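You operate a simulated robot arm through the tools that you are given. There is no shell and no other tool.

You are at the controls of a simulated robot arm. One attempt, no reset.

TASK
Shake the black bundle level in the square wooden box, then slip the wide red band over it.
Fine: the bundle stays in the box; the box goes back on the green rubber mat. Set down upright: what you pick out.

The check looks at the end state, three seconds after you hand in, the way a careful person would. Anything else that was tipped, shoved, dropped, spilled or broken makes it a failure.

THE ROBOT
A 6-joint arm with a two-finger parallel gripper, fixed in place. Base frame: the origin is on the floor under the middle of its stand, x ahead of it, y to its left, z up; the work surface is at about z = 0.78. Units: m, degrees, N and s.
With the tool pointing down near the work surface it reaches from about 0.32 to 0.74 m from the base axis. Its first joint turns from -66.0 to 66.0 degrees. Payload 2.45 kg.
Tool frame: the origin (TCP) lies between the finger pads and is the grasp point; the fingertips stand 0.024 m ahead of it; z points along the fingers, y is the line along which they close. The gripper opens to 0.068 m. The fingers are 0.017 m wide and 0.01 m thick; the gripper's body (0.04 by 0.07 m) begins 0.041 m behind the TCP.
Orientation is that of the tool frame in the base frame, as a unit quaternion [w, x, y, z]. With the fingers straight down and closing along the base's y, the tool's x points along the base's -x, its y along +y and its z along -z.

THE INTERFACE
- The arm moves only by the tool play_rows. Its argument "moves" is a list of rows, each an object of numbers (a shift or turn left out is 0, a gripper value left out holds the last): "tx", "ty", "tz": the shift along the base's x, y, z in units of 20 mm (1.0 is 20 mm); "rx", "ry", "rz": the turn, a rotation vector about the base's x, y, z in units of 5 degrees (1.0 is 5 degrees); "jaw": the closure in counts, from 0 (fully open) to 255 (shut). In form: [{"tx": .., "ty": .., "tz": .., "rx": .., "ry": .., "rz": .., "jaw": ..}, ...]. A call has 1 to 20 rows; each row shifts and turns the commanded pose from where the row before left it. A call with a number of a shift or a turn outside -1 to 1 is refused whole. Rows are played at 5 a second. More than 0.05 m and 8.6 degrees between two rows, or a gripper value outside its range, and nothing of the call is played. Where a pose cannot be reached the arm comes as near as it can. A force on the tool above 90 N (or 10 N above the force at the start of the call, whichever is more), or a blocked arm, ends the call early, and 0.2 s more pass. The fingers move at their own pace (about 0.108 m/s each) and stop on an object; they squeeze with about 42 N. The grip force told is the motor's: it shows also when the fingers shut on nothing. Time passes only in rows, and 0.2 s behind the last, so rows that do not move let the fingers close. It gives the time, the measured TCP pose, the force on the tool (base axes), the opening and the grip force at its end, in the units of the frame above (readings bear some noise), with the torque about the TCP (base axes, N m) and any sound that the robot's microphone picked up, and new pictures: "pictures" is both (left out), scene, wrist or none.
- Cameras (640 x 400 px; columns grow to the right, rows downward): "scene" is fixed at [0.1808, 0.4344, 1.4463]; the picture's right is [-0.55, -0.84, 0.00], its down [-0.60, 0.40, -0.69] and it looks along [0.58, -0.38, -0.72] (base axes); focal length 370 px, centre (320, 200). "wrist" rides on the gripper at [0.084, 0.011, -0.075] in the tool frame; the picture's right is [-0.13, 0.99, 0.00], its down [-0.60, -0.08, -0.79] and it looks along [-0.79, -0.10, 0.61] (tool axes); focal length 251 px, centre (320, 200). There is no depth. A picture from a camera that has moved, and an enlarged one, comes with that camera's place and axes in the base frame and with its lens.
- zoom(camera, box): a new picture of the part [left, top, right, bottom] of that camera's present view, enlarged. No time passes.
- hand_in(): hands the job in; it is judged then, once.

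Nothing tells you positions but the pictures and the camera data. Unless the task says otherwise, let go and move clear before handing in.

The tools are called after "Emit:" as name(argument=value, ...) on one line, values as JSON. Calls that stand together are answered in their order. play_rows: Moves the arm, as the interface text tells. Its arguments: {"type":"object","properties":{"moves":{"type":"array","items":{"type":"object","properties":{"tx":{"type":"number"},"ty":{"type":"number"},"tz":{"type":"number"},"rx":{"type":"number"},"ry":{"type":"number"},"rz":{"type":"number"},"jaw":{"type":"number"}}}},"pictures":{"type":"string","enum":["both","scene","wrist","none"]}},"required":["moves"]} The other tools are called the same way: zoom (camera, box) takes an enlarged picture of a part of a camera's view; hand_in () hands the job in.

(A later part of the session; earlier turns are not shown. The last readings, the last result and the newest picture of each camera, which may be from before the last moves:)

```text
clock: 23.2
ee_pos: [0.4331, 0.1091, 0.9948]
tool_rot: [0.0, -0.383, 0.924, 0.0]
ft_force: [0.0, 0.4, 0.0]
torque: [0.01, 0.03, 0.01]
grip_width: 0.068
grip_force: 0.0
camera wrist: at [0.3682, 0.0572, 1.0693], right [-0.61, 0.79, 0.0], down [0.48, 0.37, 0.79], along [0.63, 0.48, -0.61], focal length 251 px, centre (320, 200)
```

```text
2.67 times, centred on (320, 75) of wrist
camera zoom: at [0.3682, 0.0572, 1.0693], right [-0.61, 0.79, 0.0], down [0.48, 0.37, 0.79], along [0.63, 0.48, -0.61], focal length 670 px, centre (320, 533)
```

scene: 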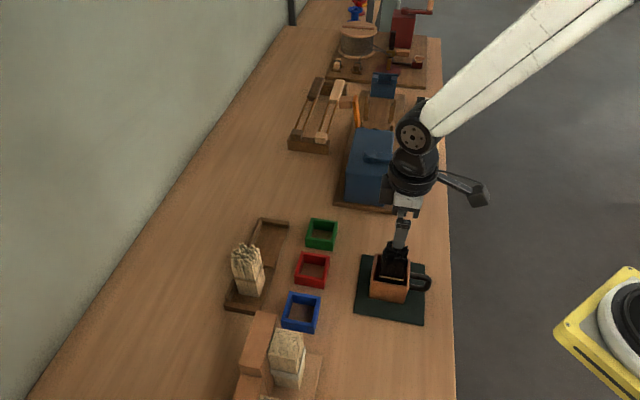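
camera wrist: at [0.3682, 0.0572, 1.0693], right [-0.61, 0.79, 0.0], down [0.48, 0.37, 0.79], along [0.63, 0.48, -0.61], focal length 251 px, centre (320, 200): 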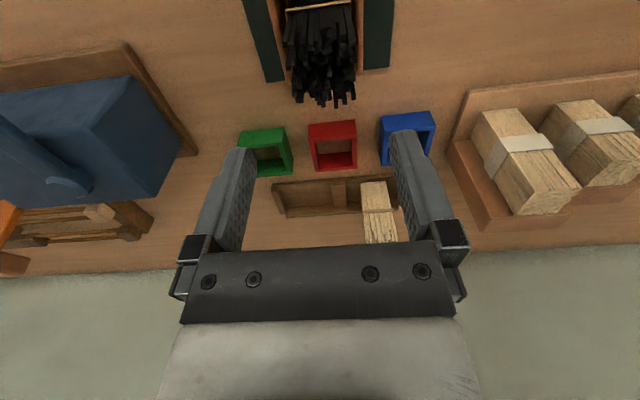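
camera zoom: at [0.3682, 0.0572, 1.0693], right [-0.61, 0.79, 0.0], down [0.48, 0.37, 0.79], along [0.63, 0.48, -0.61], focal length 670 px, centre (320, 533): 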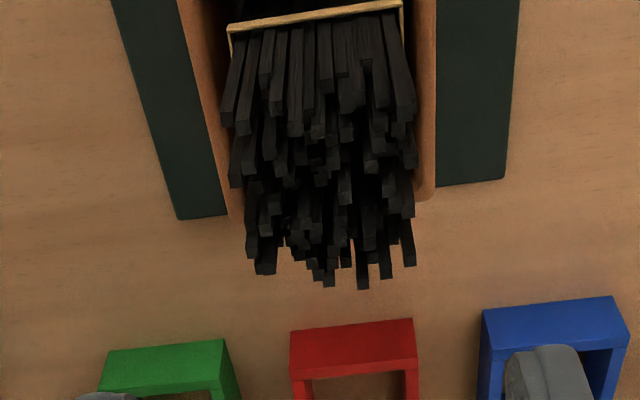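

The bundle is standing in the box, roughly centred. The handle loop runs from about z 0.802 to 0.840, and its outer bar is near (0.381, 0.053). I'll move over the handle and come partway down, away from the bundle.

Emit:
play_rows(moves=[{"tx": -0.6, "ty": -0.65}, {"tx": -0.61, "ty": -0.65}, {"tx": -0.61, "ty": -0.65}, {"tx": -0.6, "ty": -0.645}, {}, {"tz": -0.7}, {"tz": -0.8}, {"tz": -0.8}, {"tz": -0.8}, {"tz": -0.7}, {}])

Emit:
zoom(camera="scene", box=[340, 200, 470, 320])

Emit:
zoom(camera="wrist", box=[180, 0, 460, 260])

```text
clock: 25.6
ee_pos: [0.3843, 0.0566, 0.9189]
tool_rot: [-0.001, -0.383, 0.924, 0.0]
ft_force: [-0.3, -0.2, -0.2]
torque: [0.02, 0.0, 0.0]
grip_width: 0.0678
grip_force: 0.2
camera wrist: at [0.3179, 0.0049, 0.9938], right [-0.61, 0.79, 0.0], down [0.48, 0.37, 0.79], along [0.63, 0.48, -0.61], focal length 251 px, centre (320, 200)
```

scene: 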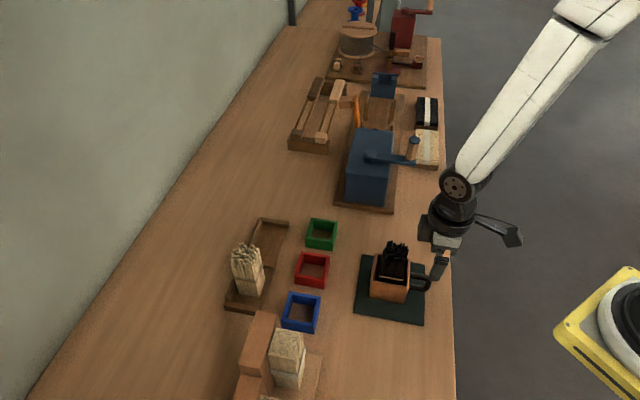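
wrist: 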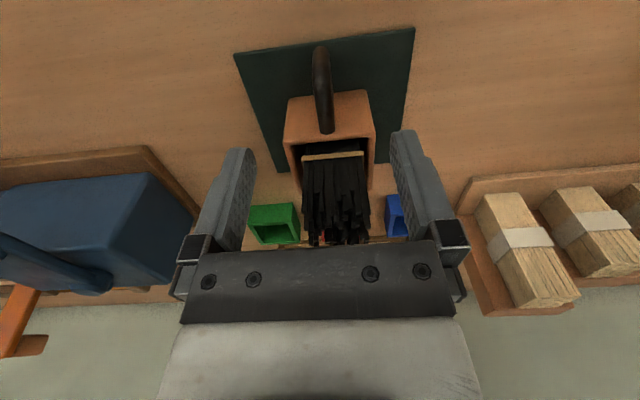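

```text
3.33 times, centred on (405, 260) of scene
camera zoom: at [0.1808, 0.4344, 1.4463], right [-0.55, -0.84, 0.0], down [-0.6, 0.4, -0.69], along [0.58, -0.38, -0.72], focal length 1233 px, centre (37, 0)
```

zoom: 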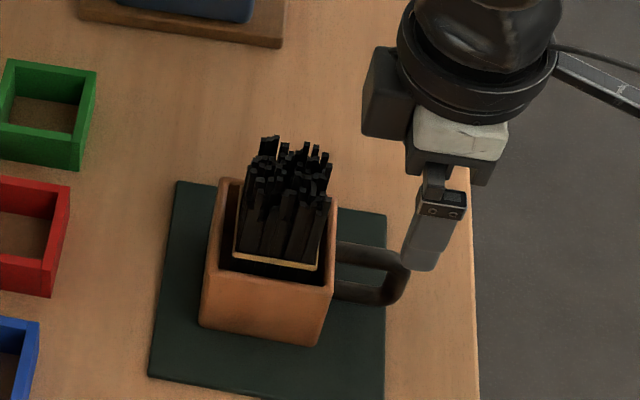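

```text
1.54 times, centred on (320, 130) of wrist
camera zoom: at [0.3179, 0.0049, 0.9938], right [-0.61, 0.79, 0.0], down [0.48, 0.37, 0.79], along [0.63, 0.48, -0.61], focal length 387 px, centre (320, 308)
```

zoom: 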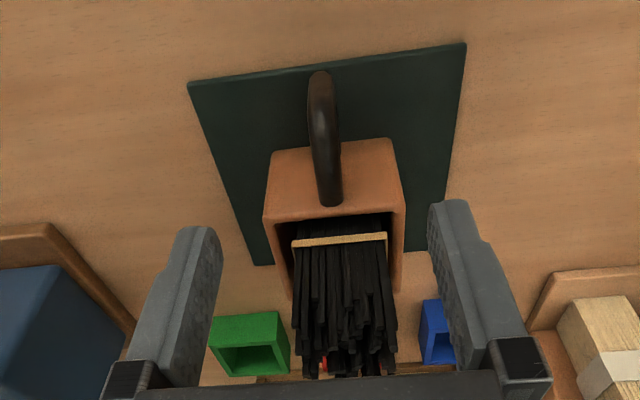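

The wrist view confirms the handle lies in the finger mid-plane to within about 1 mm. I'll descend so the open fingers straddle it, stopping clear of the mat.

Emit:
play_rows(moves=[{"tz": -0.7}, {"tz": -0.7}, {"tz": -0.7}, {"tz": -0.7}, {"tz": -0.6}, {"tz": -0.5}, {}])

Emit:
zoom(camera="scene", box=[340, 200, 470, 320])

Emit:
zoom(camera="wrist", box=[180, 0, 460, 260])

```text
clock: 27.2
ee_pos: [0.3836, 0.0577, 0.8389]
tool_rot: [-0.001, -0.383, 0.924, 0.0]
ft_force: [-1.0, 0.1, -0.2]
torque: [-0.01, 0.0, 0.03]
grip_width: 0.0676
grip_force: 0.1
camera wrist: at [0.3184, 0.0055, 0.9151], right [-0.61, 0.79, 0.0], down [0.48, 0.37, 0.79], along [0.63, 0.48, -0.61], focal length 251 px, centre (320, 200)
```

scene: 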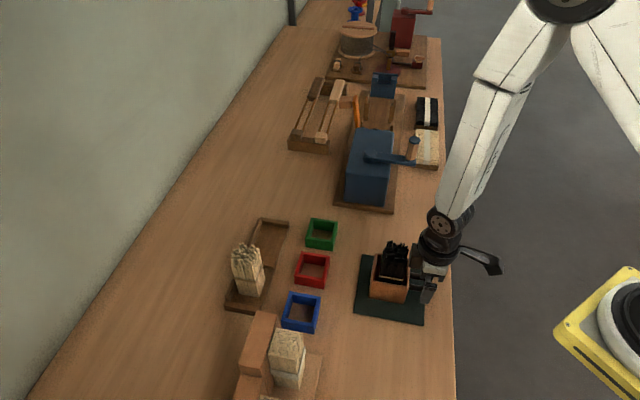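
wrist: 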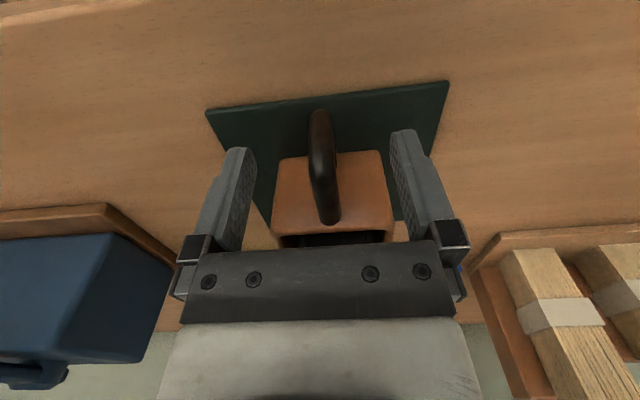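

```text
3.33 times, centred on (405, 260) of scene
camera zoom: at [0.1808, 0.4344, 1.4463], right [-0.55, -0.84, 0.0], down [-0.6, 0.4, -0.69], along [0.58, -0.38, -0.72], focal length 1233 px, centre (37, 0)
```

zoom: 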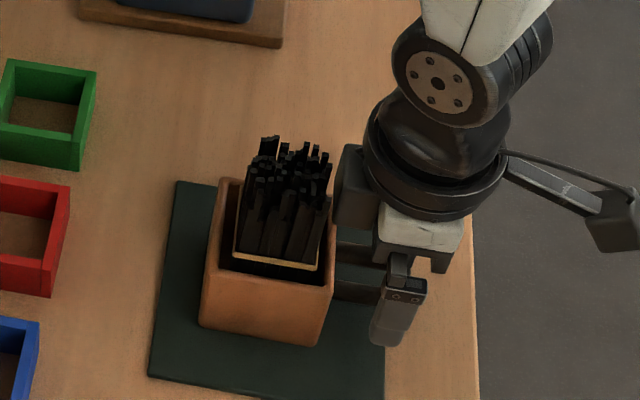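

```text
1.54 times, centred on (320, 130) of wrist
camera zoom: at [0.3184, 0.0055, 0.9151], right [-0.61, 0.79, 0.0], down [0.48, 0.37, 0.79], along [0.63, 0.48, -0.61], focal length 387 px, centre (320, 308)
```

zoom: 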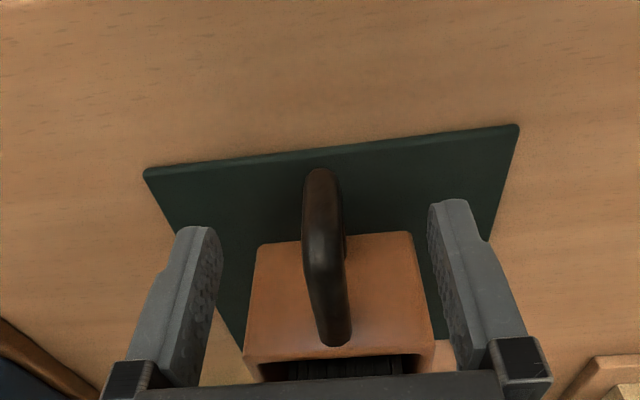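

The handle sits between the fingers with no contact. A housing on the wrist is close to the stick tops, though, so I'll tilt the tool about 15° away from the bundle around the finger axis and shift out slightly before the final descent.

Emit:
play_rows(moves=[{"rx": 0.71, "ry": -0.705, "tx": -0.06, "ty": -0.06}, {"rx": 0.71, "ry": -0.705, "tx": -0.06, "ty": -0.06}, {"rx": 0.71, "ry": -0.705, "tx": -0.06, "ty": -0.06}, {}])

Emit:
zoom(camera="scene", box=[340, 200, 470, 320])

Emit:
zoom(camera="wrist", box=[180, 0, 460, 260])

```text
clock: 28.2
ee_pos: [0.3811, 0.0533, 0.8391]
tool_rot: [0.121, -0.379, 0.916, 0.05]
ft_force: [0.1, 0.9, 0.4]
torque: [-0.02, -0.01, 0.0]
grip_width: 0.068
grip_force: 0.0
camera wrist: at [0.3028, -0.0105, 0.8907], right [-0.61, 0.79, 0.04], down [0.32, 0.21, 0.92], along [0.72, 0.58, -0.38], focal length 251 px, centre (320, 200)
```

scene: 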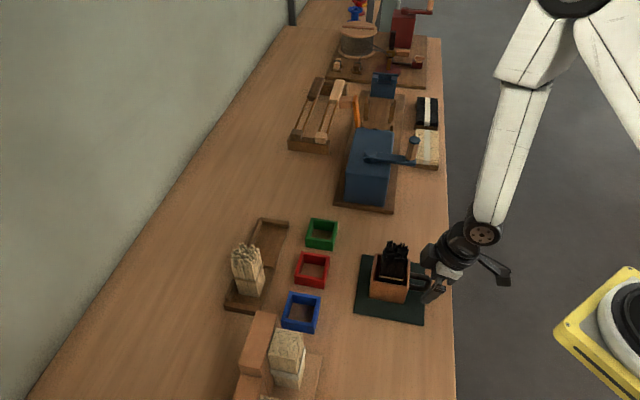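
wrist: 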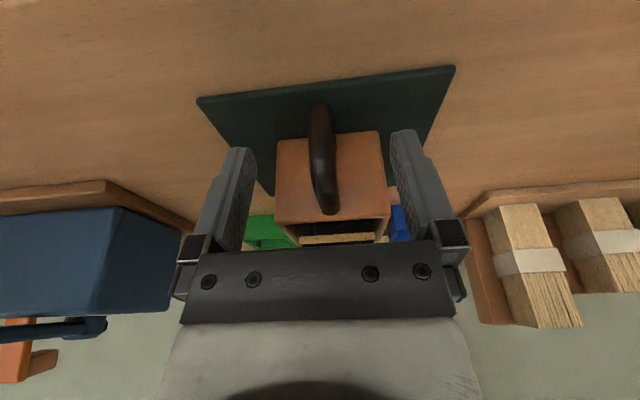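

```text
3.33 times, centred on (405, 260) of scene
camera zoom: at [0.1808, 0.4344, 1.4463], right [-0.55, -0.84, 0.0], down [-0.6, 0.4, -0.69], along [0.58, -0.38, -0.72], focal length 1233 px, centre (37, 0)
```

zoom: 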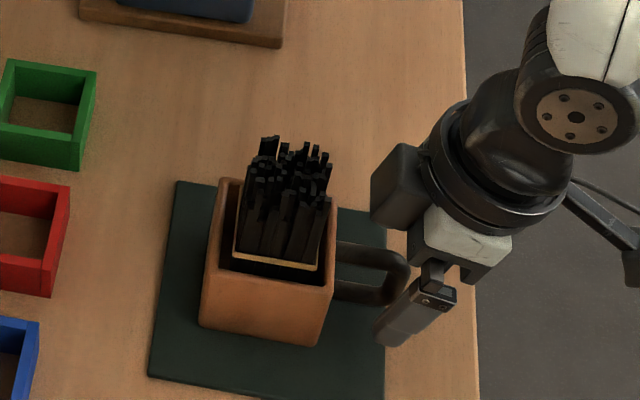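

```text
1.54 times, centred on (320, 130) of wrist
camera zoom: at [0.3028, -0.0105, 0.8907], right [-0.61, 0.79, 0.04], down [0.32, 0.21, 0.92], along [0.72, 0.58, -0.38], focal length 387 px, centre (320, 308)
```

zoom: 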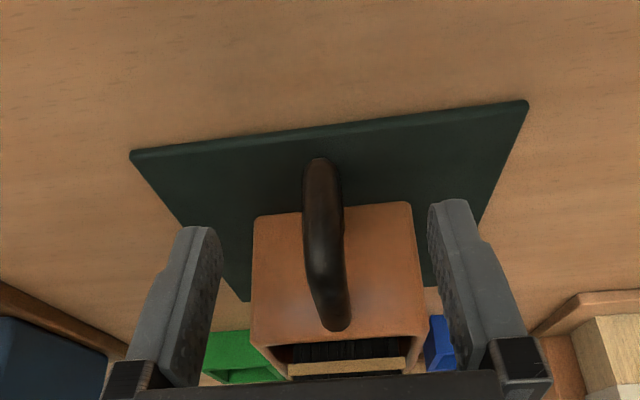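

The tilt gives the bundle plenty of room. I'll go down about 19 mm so the pads cover the outer part of the handle, then close.

Emit:
play_rows(moves=[{"tz": -0.4}, {"tz": -0.4}, {"tz": -0.15}, {}])

Emit:
zoom(camera="scene", box=[340, 200, 470, 320])

```text
clock: 29.2
ee_pos: [0.3803, 0.0537, 0.822]
tool_rot: [0.12, -0.38, 0.916, 0.05]
ft_force: [0.5, 0.9, 1.4]
torque: [-0.02, 0.02, -0.02]
grip_width: 0.0682
grip_force: 0.0
camera wrist: at [0.3035, -0.0104, 0.8722], right [-0.61, 0.79, 0.03], down [0.32, 0.21, 0.92], along [0.72, 0.58, -0.38], focal length 251 px, centre (320, 200)
```

scene: 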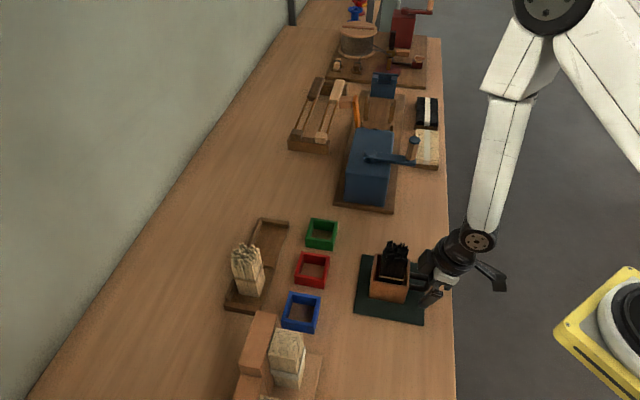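
wrist: 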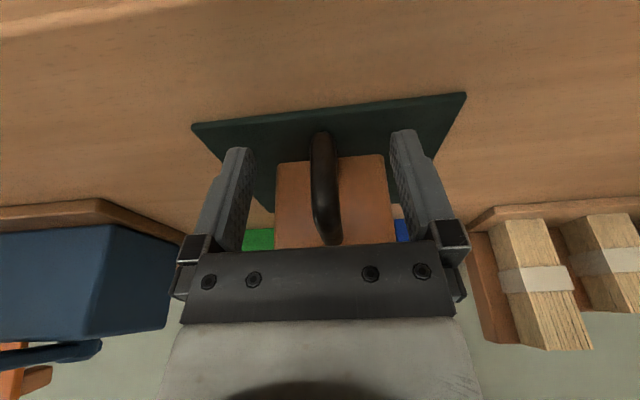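

```text
3.33 times, centred on (405, 260) of scene
camera zoom: at [0.1808, 0.4344, 1.4463], right [-0.55, -0.84, 0.0], down [-0.6, 0.4, -0.69], along [0.58, -0.38, -0.72], focal length 1233 px, centre (37, 0)
```

zoom: 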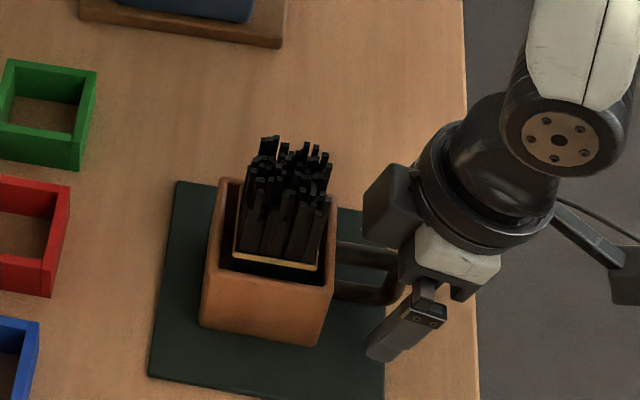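

Everything is clear and the handle is between the pads. I'll close the jaws slowly on the handle.

Emit:
play_rows(moves=[{"jaw": 100}, {"jaw": 150}, {"jaw": 180}, {"jaw": 200}, {"jaw": 220}, {"jaw": 255}, {}, {}])

Emit:
zoom(camera="scene", box=[340, 200, 470, 320])

Emit:
zoom(camera="wrist", box=[180, 0, 460, 260])

```text
clock: 31.0
ee_pos: [0.3828, 0.0521, 0.8209]
tool_rot: [0.12, -0.379, 0.916, 0.051]
ft_force: [-3.4, 0.6, 3.6]
torque: [-0.03, -0.13, 0.11]
grip_width: 0.012
grip_force: 33.1
camera wrist: at [0.3031, -0.0104, 0.8723], right [-0.61, 0.79, 0.03], down [0.32, 0.21, 0.92], along [0.72, 0.58, -0.39], focal length 251 px, centre (320, 200)
```

scene: 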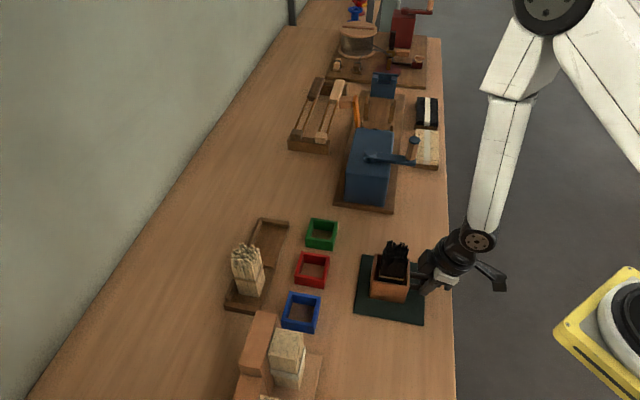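
wrist: 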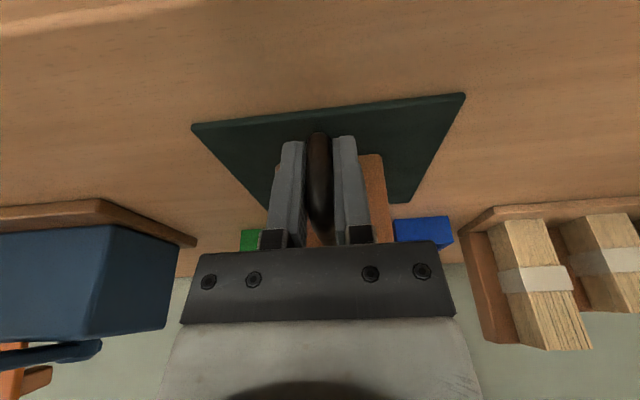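

```text
3.33 times, centred on (405, 260) of scene
camera zoom: at [0.1806, 0.4344, 1.4463], right [-0.55, -0.84, 0.0], down [-0.6, 0.4, -0.69], along [0.58, -0.38, -0.72], focal length 1233 px, centre (37, 0)
```

zoom: 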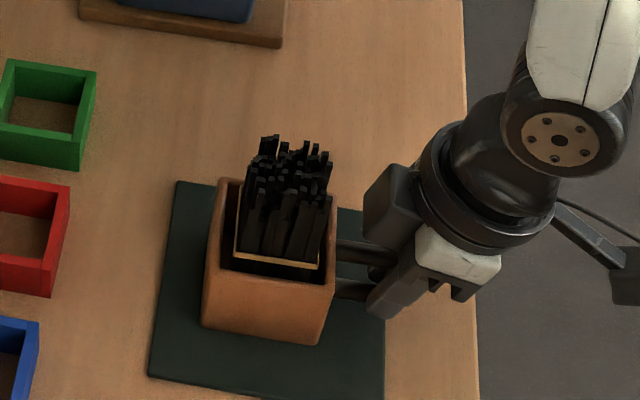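

```text
1.54 times, centred on (320, 130) of wrist
camera zoom: at [0.3031, -0.0104, 0.8723], right [-0.61, 0.79, 0.03], down [0.32, 0.21, 0.92], along [0.72, 0.58, -0.39], focal length 387 px, centre (320, 308)
```

zoom: 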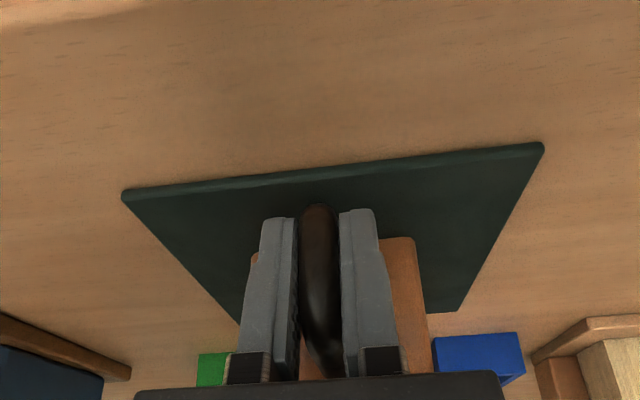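

The handle is held at 12 mm. I'll let the grip settle and lift a couple of centimetres to see whether the box stays level.

Emit:
play_rows(moves=[{}, {}, {"tz": 0.2}, {"tz": 0.3}, {"tz": 0.4}, {"tz": 0.4}, {}])

Emit:
zoom(camera="scene", box=[340, 200, 470, 320])

Emit:
zoom(camera="wrist", box=[180, 0, 460, 260])

```text
clock: 32.6
ee_pos: [0.3805, 0.0532, 0.8468]
tool_rot: [0.12, -0.38, 0.916, 0.051]
ft_force: [0.2, -0.7, -3.0]
torque: [-0.07, 0.14, -0.01]
grip_width: 0.0121
grip_force: 32.5
camera wrist: at [0.3038, -0.0108, 0.8984], right [-0.61, 0.79, 0.03], down [0.32, 0.21, 0.92], along [0.72, 0.58, -0.39], focal length 251 px, centre (320, 200)
```

scene: 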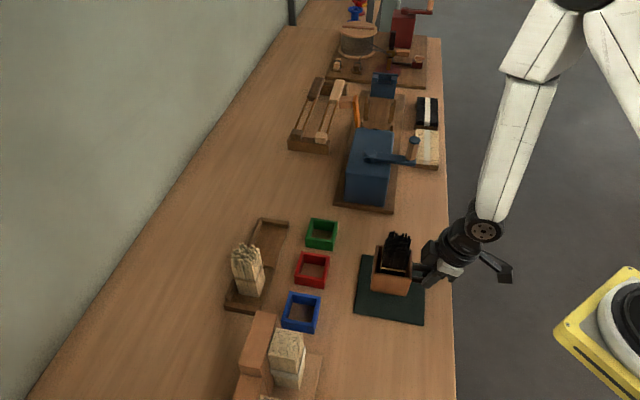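
wrist: 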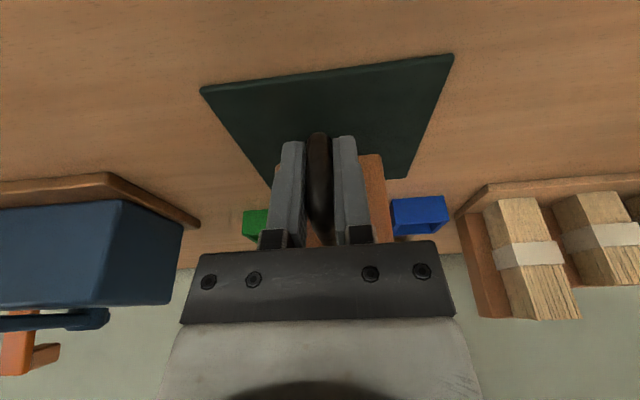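

```text
3.33 times, centred on (405, 260) of scene
camera zoom: at [0.1808, 0.4344, 1.4463], right [-0.55, -0.84, 0.0], down [-0.6, 0.4, -0.69], along [0.58, -0.38, -0.72], focal length 1233 px, centre (37, 0)
```

zoom: 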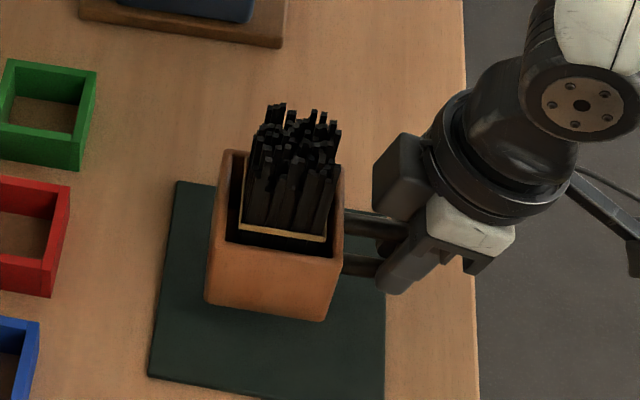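

```text
1.54 times, centred on (320, 130) of wrist
camera zoom: at [0.3038, -0.0108, 0.8984], right [-0.61, 0.79, 0.03], down [0.32, 0.21, 0.92], along [0.72, 0.58, -0.39], focal length 387 px, centre (320, 308)
```

zoom: 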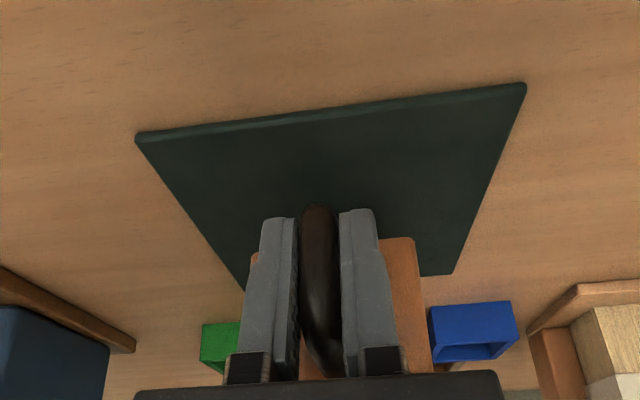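

The box lifts level with the bundle upright inside. I'll raise it a bit more and start with gentle vertical shaking, watching for a change in the sticks.

Emit:
play_rows(moves=[{"tz": 0.6}, {"tz": 0.6}, {"tz": 0.6}, {"tz": -0.7}, {"tz": 0.7}, {"tz": -0.7}, {"tz": 0.7}, {"tz": -0.7}, {"tz": 0.7}, {"tz": -0.7}, {"tz": 0.7}, {}, {}])

Emit:
zoom(camera="scene", box=[340, 200, 470, 320])

```text
clock: 35.4
ee_pos: [0.3812, 0.0531, 0.8828]
tool_rot: [0.12, -0.379, 0.916, 0.051]
ft_force: [1.0, -0.5, -3.0]
torque: [-0.12, 0.14, 0.01]
grip_width: 0.0124
grip_force: 32.9
camera wrist: at [0.303, -0.0099, 0.9344], right [-0.61, 0.79, 0.03], down [0.32, 0.21, 0.92], along [0.72, 0.58, -0.39], focal length 251 px, centre (320, 200)
```

scene: 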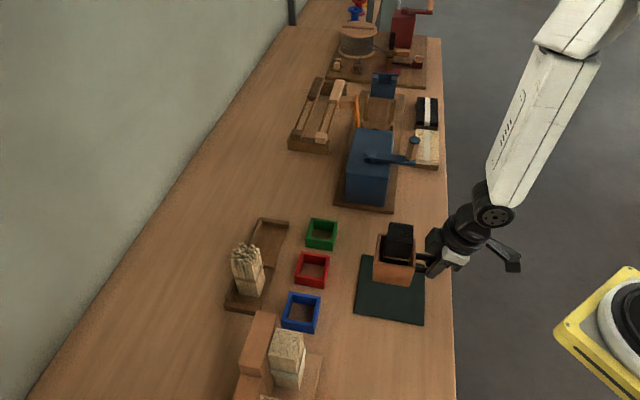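
wrist: 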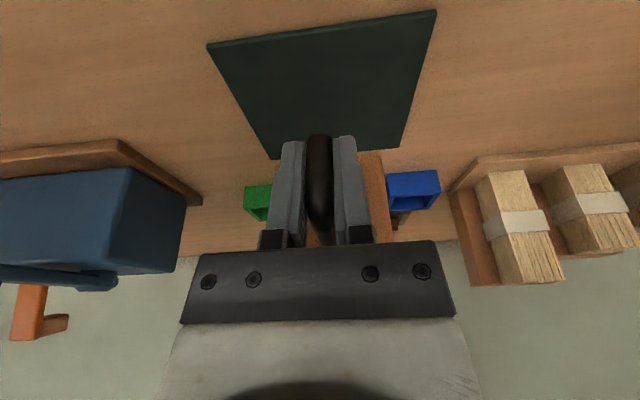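

```text
3.33 times, centred on (405, 260) of scene
camera zoom: at [0.1808, 0.4344, 1.4463], right [-0.55, -0.84, 0.0], down [-0.6, 0.4, -0.69], along [0.58, -0.38, -0.72], focal length 1233 px, centre (37, 0)
```

zoom: 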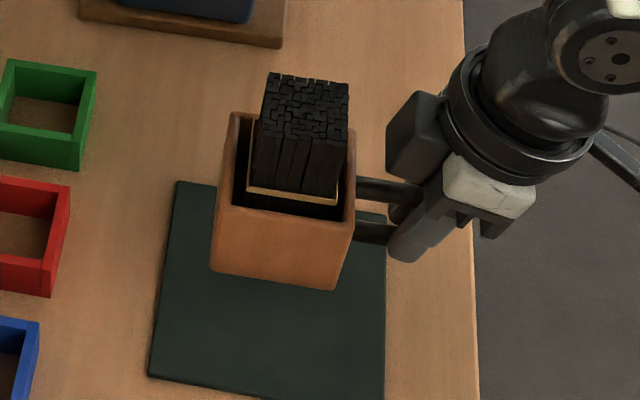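

The stick tops now look level. I'll zoom in to be sure before setting the box down.

Emit:
zoom(camera="scene", box=[376, 216, 424, 264])

Emit:
zoom(camera="scene", box=[370, 216, 436, 296])

```text
8.33 times, centred on (400, 240) of scene
camera zoom: at [0.1808, 0.4344, 1.4463], right [-0.55, -0.84, 0.0], down [-0.6, 0.4, -0.69], along [0.58, -0.38, -0.72], focal length 3083 px, centre (-347, -133)
```

zoom: 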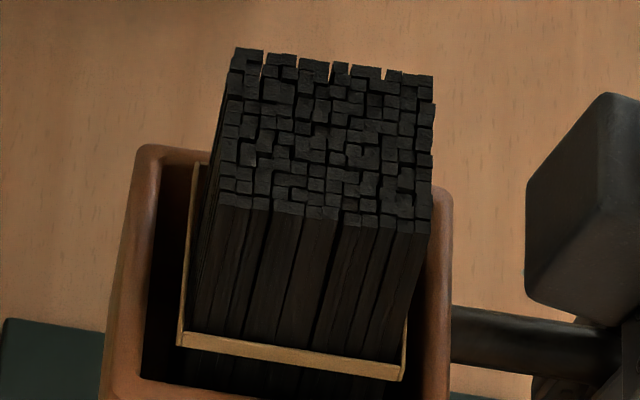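

```text
5.00 times, centred on (403, 256) of scene
camera zoom: at [0.1808, 0.4344, 1.4463], right [-0.55, -0.84, 0.0], down [-0.6, 0.4, -0.69], along [0.58, -0.38, -0.72], focal length 1850 px, centre (-95, -80)
```

zoom: 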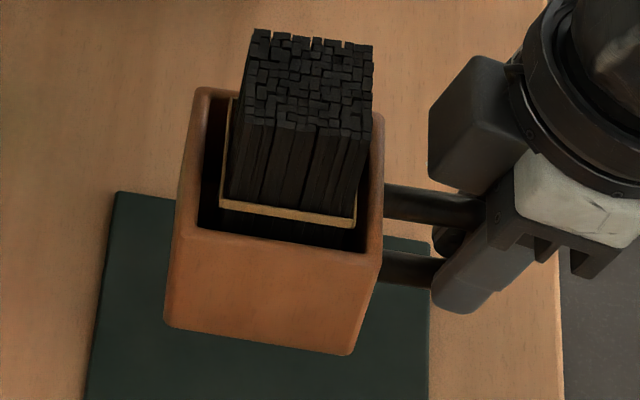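

The tops are nearly planar. A short second round of the same shaking should settle any last unevenness, and then I'll compare.

Emit:
play_rows(moves=[{"tz": -0.7}, {"tz": 0.7}, {"tz": -0.7}, {"tz": 0.7}, {"tz": -0.7}, {"tz": 0.7}, {"tz": -0.7}, {"tz": 0.7}, {}, {}])

Emit:
zoom(camera="scene", box=[376, 216, 424, 264])

Emit:
zoom(camera="scene", box=[340, 200, 470, 320])

```text
clock: 37.6
ee_pos: [0.3811, 0.0566, 0.8824]
tool_rot: [0.12, -0.379, 0.916, 0.051]
ft_force: [0.0, -0.3, -2.7]
torque: [-0.15, 0.14, -0.02]
grip_width: 0.0123
grip_force: 32.6
camera wrist: at [0.3034, -0.0084, 0.9336], right [-0.61, 0.79, 0.03], down [0.32, 0.21, 0.92], along [0.72, 0.58, -0.39], focal length 251 px, centre (320, 200)
```

scene: 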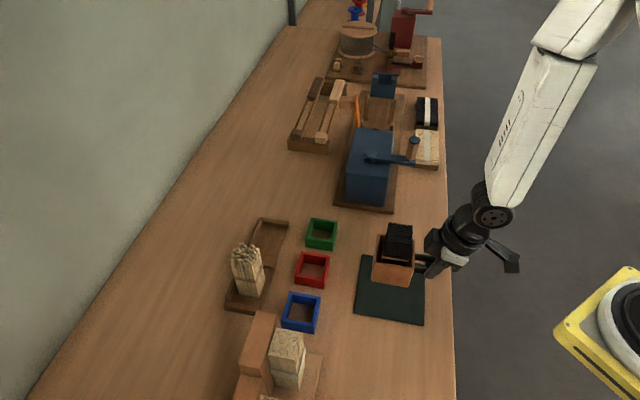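
wrist: 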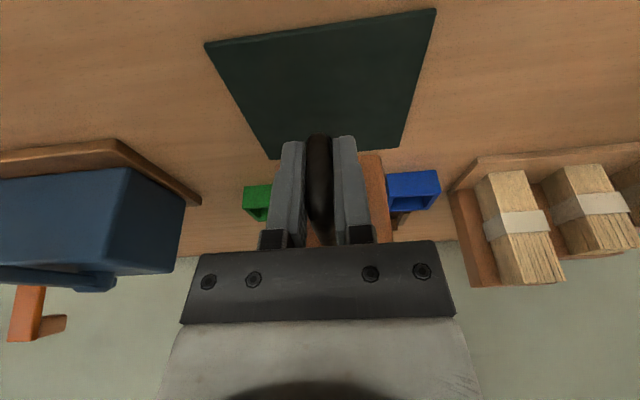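

```text
8.33 times, centred on (400, 240) of scene
camera zoom: at [0.1808, 0.4344, 1.4463], right [-0.55, -0.84, 0.0], down [-0.6, 0.4, -0.69], along [0.58, -0.38, -0.72], focal length 3083 px, centre (-347, -133)
```

zoom: 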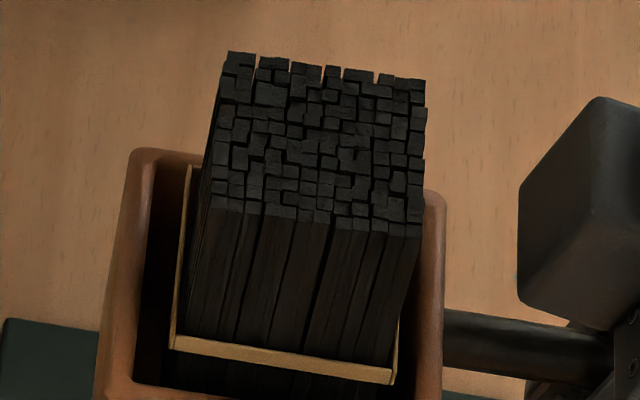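

```text
3.33 times, centred on (405, 260) of scene
camera zoom: at [0.1808, 0.4344, 1.4463], right [-0.55, -0.84, 0.0], down [-0.6, 0.4, -0.69], along [0.58, -0.38, -0.72], focal length 1233 px, centre (37, 0)
```

zoom: 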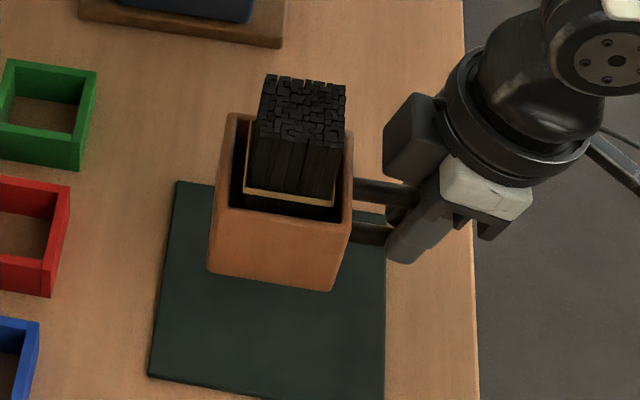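

The tops are flat and the box still hangs level. I'll lower it back onto the green mat, quickly at first and then in small steps.

Emit:
play_rows(moves=[{"tz": -0.5}, {"tz": -0.6}, {"tz": -0.6}, {"tz": -0.5}, {"tz": -0.4}, {"tz": -0.2}, {}])

Emit:
zoom(camera="scene", box=[340, 200, 470, 320])

```text
clock: 39.2
ee_pos: [0.3811, 0.0534, 0.8262]
tool_rot: [0.121, -0.379, 0.916, 0.051]
ft_force: [-0.5, -0.5, -2.4]
torque: [-0.1, 0.13, 0.0]
grip_width: 0.0122
grip_force: 32.7
camera wrist: at [0.3035, -0.0102, 0.8775], right [-0.61, 0.79, 0.03], down [0.32, 0.21, 0.92], along [0.72, 0.58, -0.39], focal length 251 px, centre (320, 200)
```

scene: 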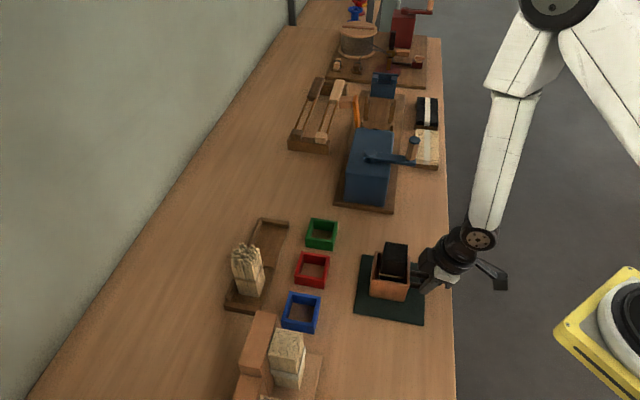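
wrist: 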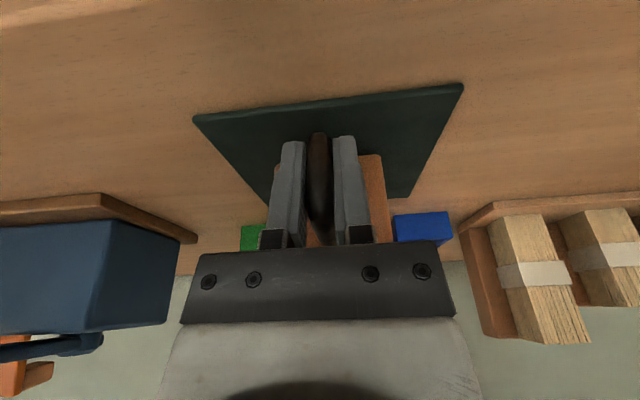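

```text
3.33 times, centred on (405, 260) of scene
camera zoom: at [0.1808, 0.4344, 1.4463], right [-0.55, -0.84, 0.0], down [-0.6, 0.4, -0.69], along [0.58, -0.38, -0.72], focal length 1233 px, centre (37, 0)
```

zoom: 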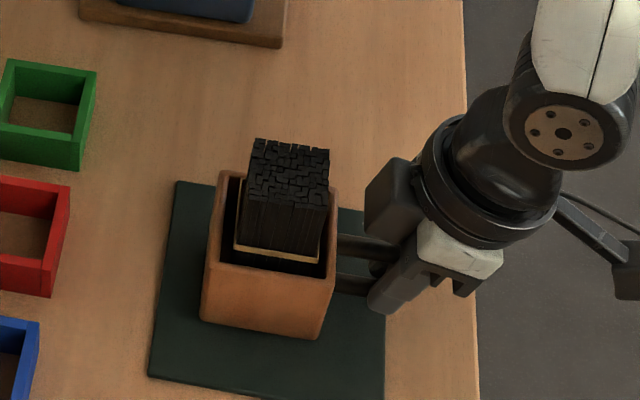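

About 5 mm remain by my estimate. I'll creep down one small step at a time and read the force after each.

Emit:
play_rows(moves=[{"tz": -0.1}, {"tz": -0.06}, {}], pictures="none")

```text
clock: 40.0
ee_pos: [0.3802, 0.0534, 0.8236]
tool_rot: [0.12, -0.38, 0.916, 0.051]
ft_force: [0.9, 0.0, -2.9]
torque: [-0.12, 0.11, -0.01]
grip_width: 0.0118
grip_force: 32.6
```

Not touching yet. I'll take one more small step.

Emit:
play_rows(moves=[{"tz": -0.08}, {}], pictures="none")

```text
clock: 40.6
ee_pos: [0.3831, 0.0528, 0.8217]
tool_rot: [0.12, -0.379, 0.916, 0.05]
ft_force: [0.2, -0.2, -2.8]
torque: [-0.08, 0.1, 0.0]
grip_width: 0.0122
grip_force: 33.0
```

Emit:
play_rows(moves=[{"tz": -0.06}, {}], pictures="none")

```text
clock: 41.2
ee_pos: [0.381, 0.053, 0.8206]
tool_rot: [0.121, -0.379, 0.916, 0.05]
ft_force: [-3.4, -4.7, 14.9]
torque: [0.22, -0.41, 0.0]
grip_width: 0.0125
grip_force: 33.0
```

The box is now resting on the mat with about 15 N of contact. I'll open the jaws.

Emit:
play_rows(moves=[{"tz": 0.02}, {"jaw": 230}, {"jaw": 200}, {"jaw": 120}, {"jaw": 0}, {}, {}])

Emit:
zoom(camera="scene", box=[340, 200, 470, 320])

Emit:
zoom(camera="wrist", box=[180, 0, 460, 260])

```text
clock: 42.8
ee_pos: [0.3819, 0.0537, 0.8225]
tool_rot: [0.12, -0.38, 0.916, 0.051]
ft_force: [1.2, -0.5, -1.1]
torque: [0.01, 0.0, 0.02]
grip_width: 0.0677
grip_force: 0.1
camera wrist: at [0.3037, -0.0105, 0.8721], right [-0.61, 0.79, 0.03], down [0.32, 0.21, 0.92], along [0.72, 0.58, -0.38], focal length 251 px, centre (320, 200)
```

scene: 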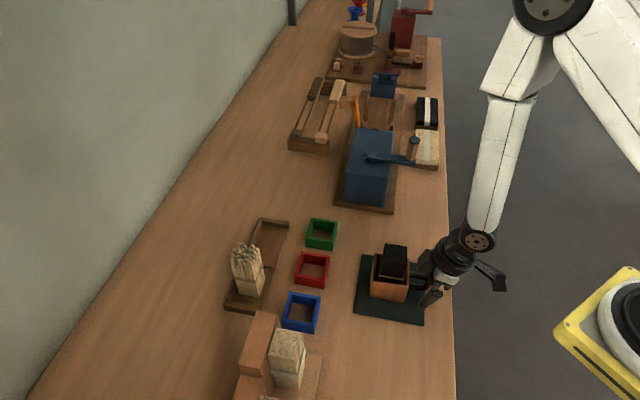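
wrist: 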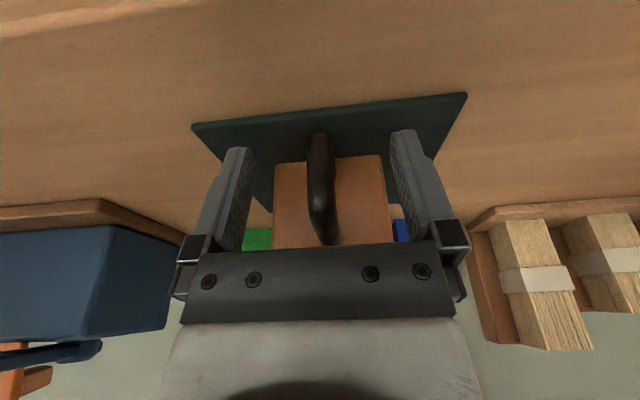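

```text
3.33 times, centred on (405, 260) of scene
camera zoom: at [0.1808, 0.4344, 1.4463], right [-0.55, -0.84, 0.0], down [-0.6, 0.4, -0.69], along [0.58, -0.38, -0.72], focal length 1233 px, centre (37, 0)
```

zoom: 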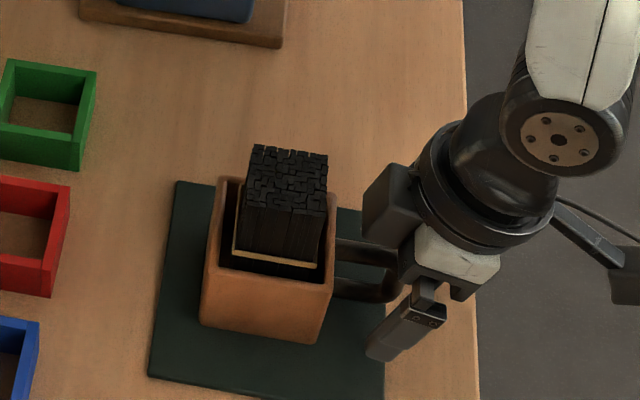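

```text
1.54 times, centred on (320, 130) of wrist
camera zoom: at [0.3037, -0.0105, 0.8721], right [-0.61, 0.79, 0.03], down [0.32, 0.21, 0.92], along [0.72, 0.58, -0.38], focal length 387 px, centre (320, 308)
```

zoom: 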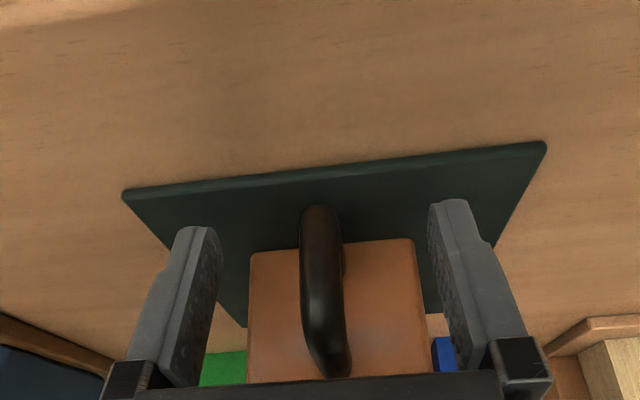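

The box is released and stands on the mat with the bundle upright and level. I'll rise clear of the handle, undo the tilt up high, and look at the bundle again to measure it for the band.

Emit:
play_rows(moves=[{"tz": 0.5}, {"tz": 0.7}, {"tz": 0.8}, {"tz": 0.8}, {"tz": 0.8}, {"tz": 0.8}, {"tz": 0.8}, {"tz": 0.8}, {"tz": 0.8}, {"rx": -0.71, "ry": 0.705, "tx": -0.4, "ty": -0.4}, {"rx": -0.71, "ry": 0.705}, {"rx": -0.71, "ry": 0.705}, {}])

Emit:
zoom(camera="scene", box=[366, 228, 436, 306])

Emit:
zoom(camera="wrist", box=[240, 20, 420, 190])

```text
clock: 45.6
ee_pos: [0.3721, 0.0438, 0.9579]
tool_rot: [0.044, -0.383, 0.923, 0.022]
ft_force: [-0.7, 0.5, 0.1]
torque: [0.0, -0.02, 0.02]
grip_width: 0.0679
grip_force: 0.0
out of reach, approached as far as the arm can: row 12
camera wrist: at [0.3019, -0.0128, 1.0239], right [-0.61, 0.79, 0.02], down [0.43, 0.31, 0.85], along [0.66, 0.53, -0.53], focal length 251 px, centre (320, 200)
```

scene: 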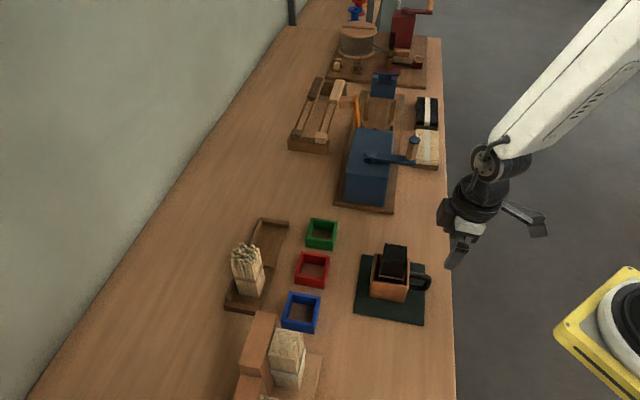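
wrist: 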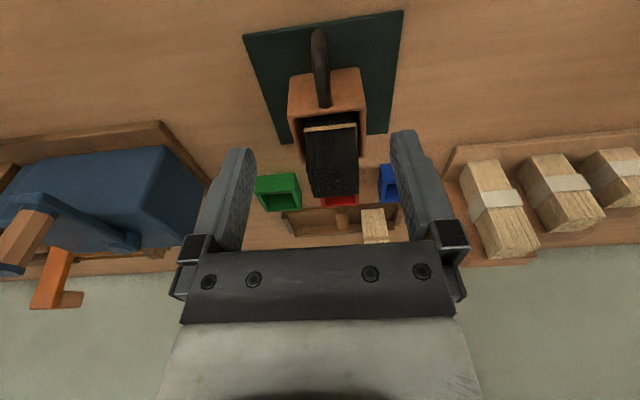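

```text
5.13 times, centred on (401, 267) of scene
camera zoom: at [0.1808, 0.4344, 1.4463], right [-0.55, -0.84, 0.0], down [-0.6, 0.4, -0.69], along [0.58, -0.38, -0.72], focal length 1897 px, centre (-95, -144)
```

zoom: 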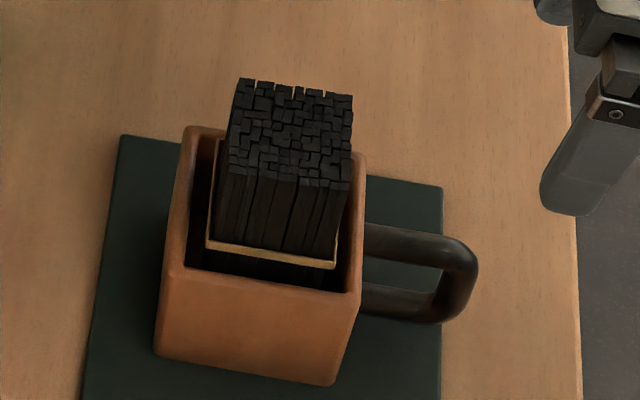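

```text
2.35 times, centred on (330, 105) of wrist
camera zoom: at [0.3019, -0.0128, 1.0239], right [-0.61, 0.79, 0.02], down [0.43, 0.31, 0.85], along [0.66, 0.53, -0.53], focal length 592 px, centre (296, 424)
```

zoom: 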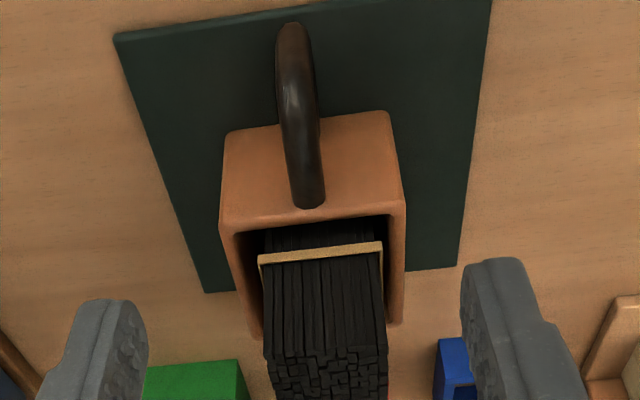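

The box and bundle look right: the levelled top is near z 0.90 and centred around (0.432, 0.108). The last row hit the inner reach limit, so the tool still has a little tilt. I'll climb while moving outward to above the red band.

Emit:
play_rows(moves=[{"tx": 0.5, "ty": 0.5, "tz": 0.8}, {"tx": 0.5, "ty": 0.5, "tz": 0.8}, {"tx": 0.5, "ty": 0.5, "tz": 0.8}, {"tx": 0.8, "ty": 0.776}, {"tx": 0.8, "ty": 0.776}, {"tx": 0.8, "ty": 0.776}, {"tx": 0.8, "ty": 0.776}, {"tx": 0.8, "ty": 0.776}, {"tx": 0.8, "ty": 0.776}, {"tx": 0.8, "ty": 0.776}, {"tx": 0.8, "ty": 0.776}, {"tx": 0.8, "ty": 0.776}, {}, {}])

Emit:
zoom(camera="scene", box=[340, 228, 450, 318])

Emit:
zoom(camera="wrist", box=[200, 0, 440, 150])

```text
clock: 48.6
ee_pos: [0.4832, 0.1618, 0.8884]
tool_rot: [0.049, -0.383, 0.922, 0.039]
ft_force: [1.0, 1.1, 0.0]
torque: [-0.02, -0.03, 0.0]
grip_width: 0.068
grip_force: 0.3
out of reach, approached as far as the arm can: row 1, 2, 3, 4, 5, 6, 7, 8, 9, 10, 11, 12
camera wrist: at [0.4123, 0.1025, 0.9531], right [-0.61, 0.79, 0.05], down [0.43, 0.28, 0.86], along [0.66, 0.55, -0.51], focal length 251 px, centre (320, 200)
```

scene: 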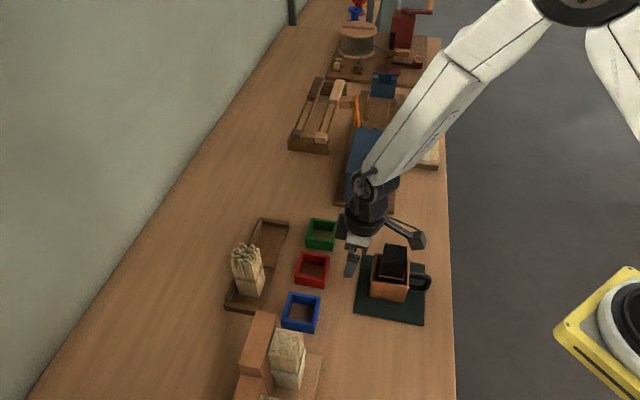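
wrist: 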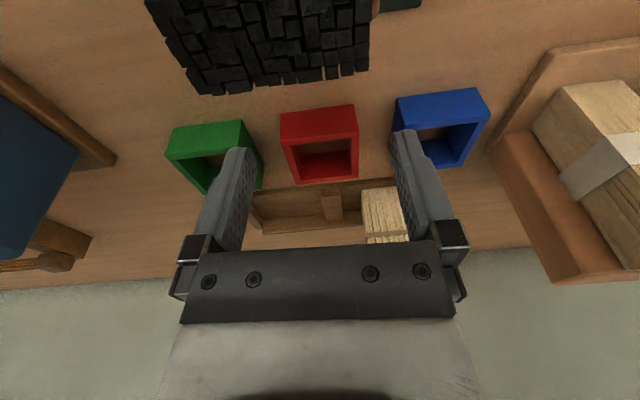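

```text
4.44 times, centred on (395, 273) of scene
camera zoom: at [0.1808, 0.4344, 1.4463], right [-0.55, -0.84, 0.0], down [-0.6, 0.4, -0.69], along [0.58, -0.38, -0.72], focal length 1644 px, centre (-13, -124)
```

zoom: 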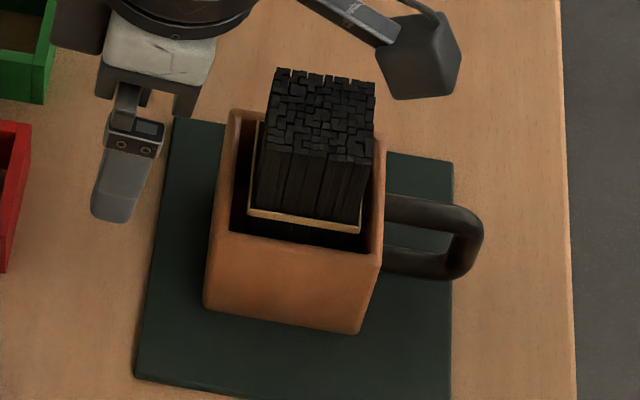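

```text
2.67 times, centred on (320, 75) of wrist
camera zoom: at [0.4123, 0.1025, 0.9531], right [-0.61, 0.79, 0.05], down [0.43, 0.28, 0.86], along [0.66, 0.55, -0.51], focal length 670 px, centre (320, 533)
```

zoom: 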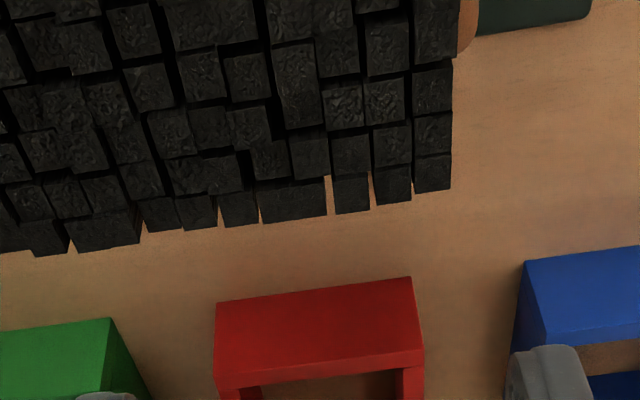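

The arm strayed from the commanded path, ending lower than intended, though nothing was touched and the bundle is still upright. I'll send one small upward row to see how it responds before going further.

Emit:
play_rows(moves=[{"tz": 0.2}])

```text
clock: 49.0
ee_pos: [0.4821, 0.1622, 0.8876]
tool_rot: [0.05, -0.383, 0.922, 0.04]
ft_force: [-0.8, 0.3, 1.4]
torque: [-0.02, 0.02, 0.01]
grip_width: 0.0683
grip_force: 0.0
out of reach, approached as far as the arm can: row 1
camera wrist: at [0.4122, 0.1024, 0.9532], right [-0.61, 0.79, 0.05], down [0.43, 0.28, 0.86], along [0.66, 0.55, -0.51], focal length 251 px, centre (320, 200)
```

scene: 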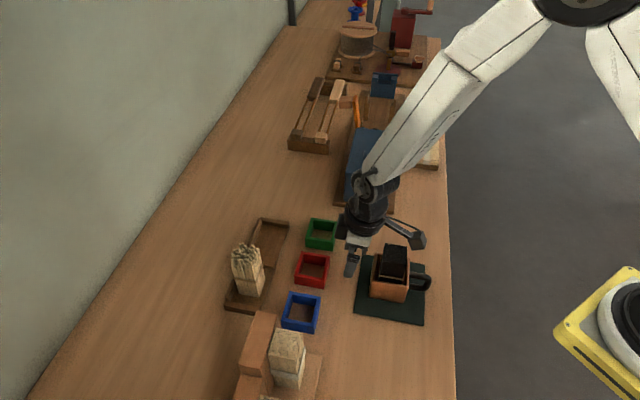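
wrist: 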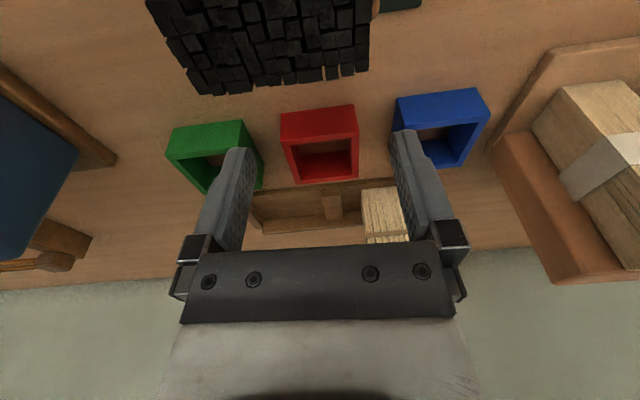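

The arm seems held by a joint limit in the wrist, so I'll look closely at its posture before moving it again.

Emit:
zoom(camera="scene", box=[300, 130, 460, 290])

Emit:
zoom(camera="scene", box=[340, 0, 640, 200])

```text
2.50 times, centred on (380, 210) of scene
camera zoom: at [0.1808, 0.4344, 1.4463], right [-0.55, -0.84, 0.0], down [-0.6, 0.4, -0.69], along [0.58, -0.38, -0.72], focal length 925 px, centre (170, 175)
```

zoom: 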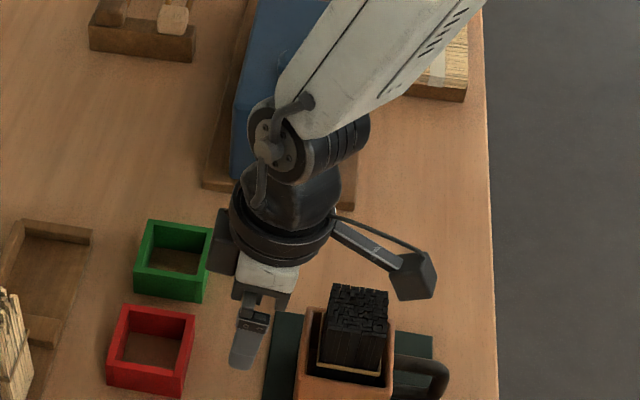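

```text
2.00 times, centred on (490, 100) of scene
camera zoom: at [0.1808, 0.4344, 1.4463], right [-0.55, -0.84, 0.0], down [-0.6, 0.4, -0.69], along [0.58, -0.38, -0.72], focal length 740 px, centre (-20, 400)
```

zoom: 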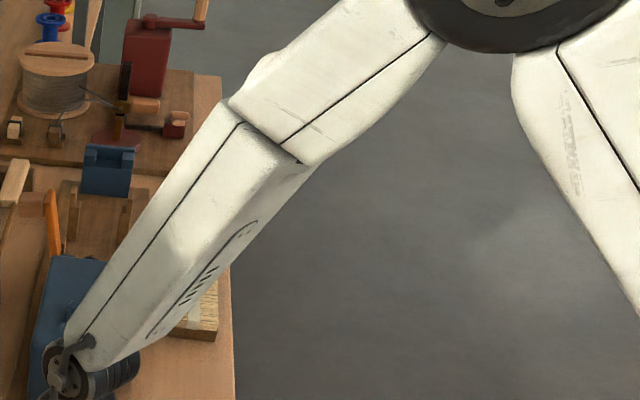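

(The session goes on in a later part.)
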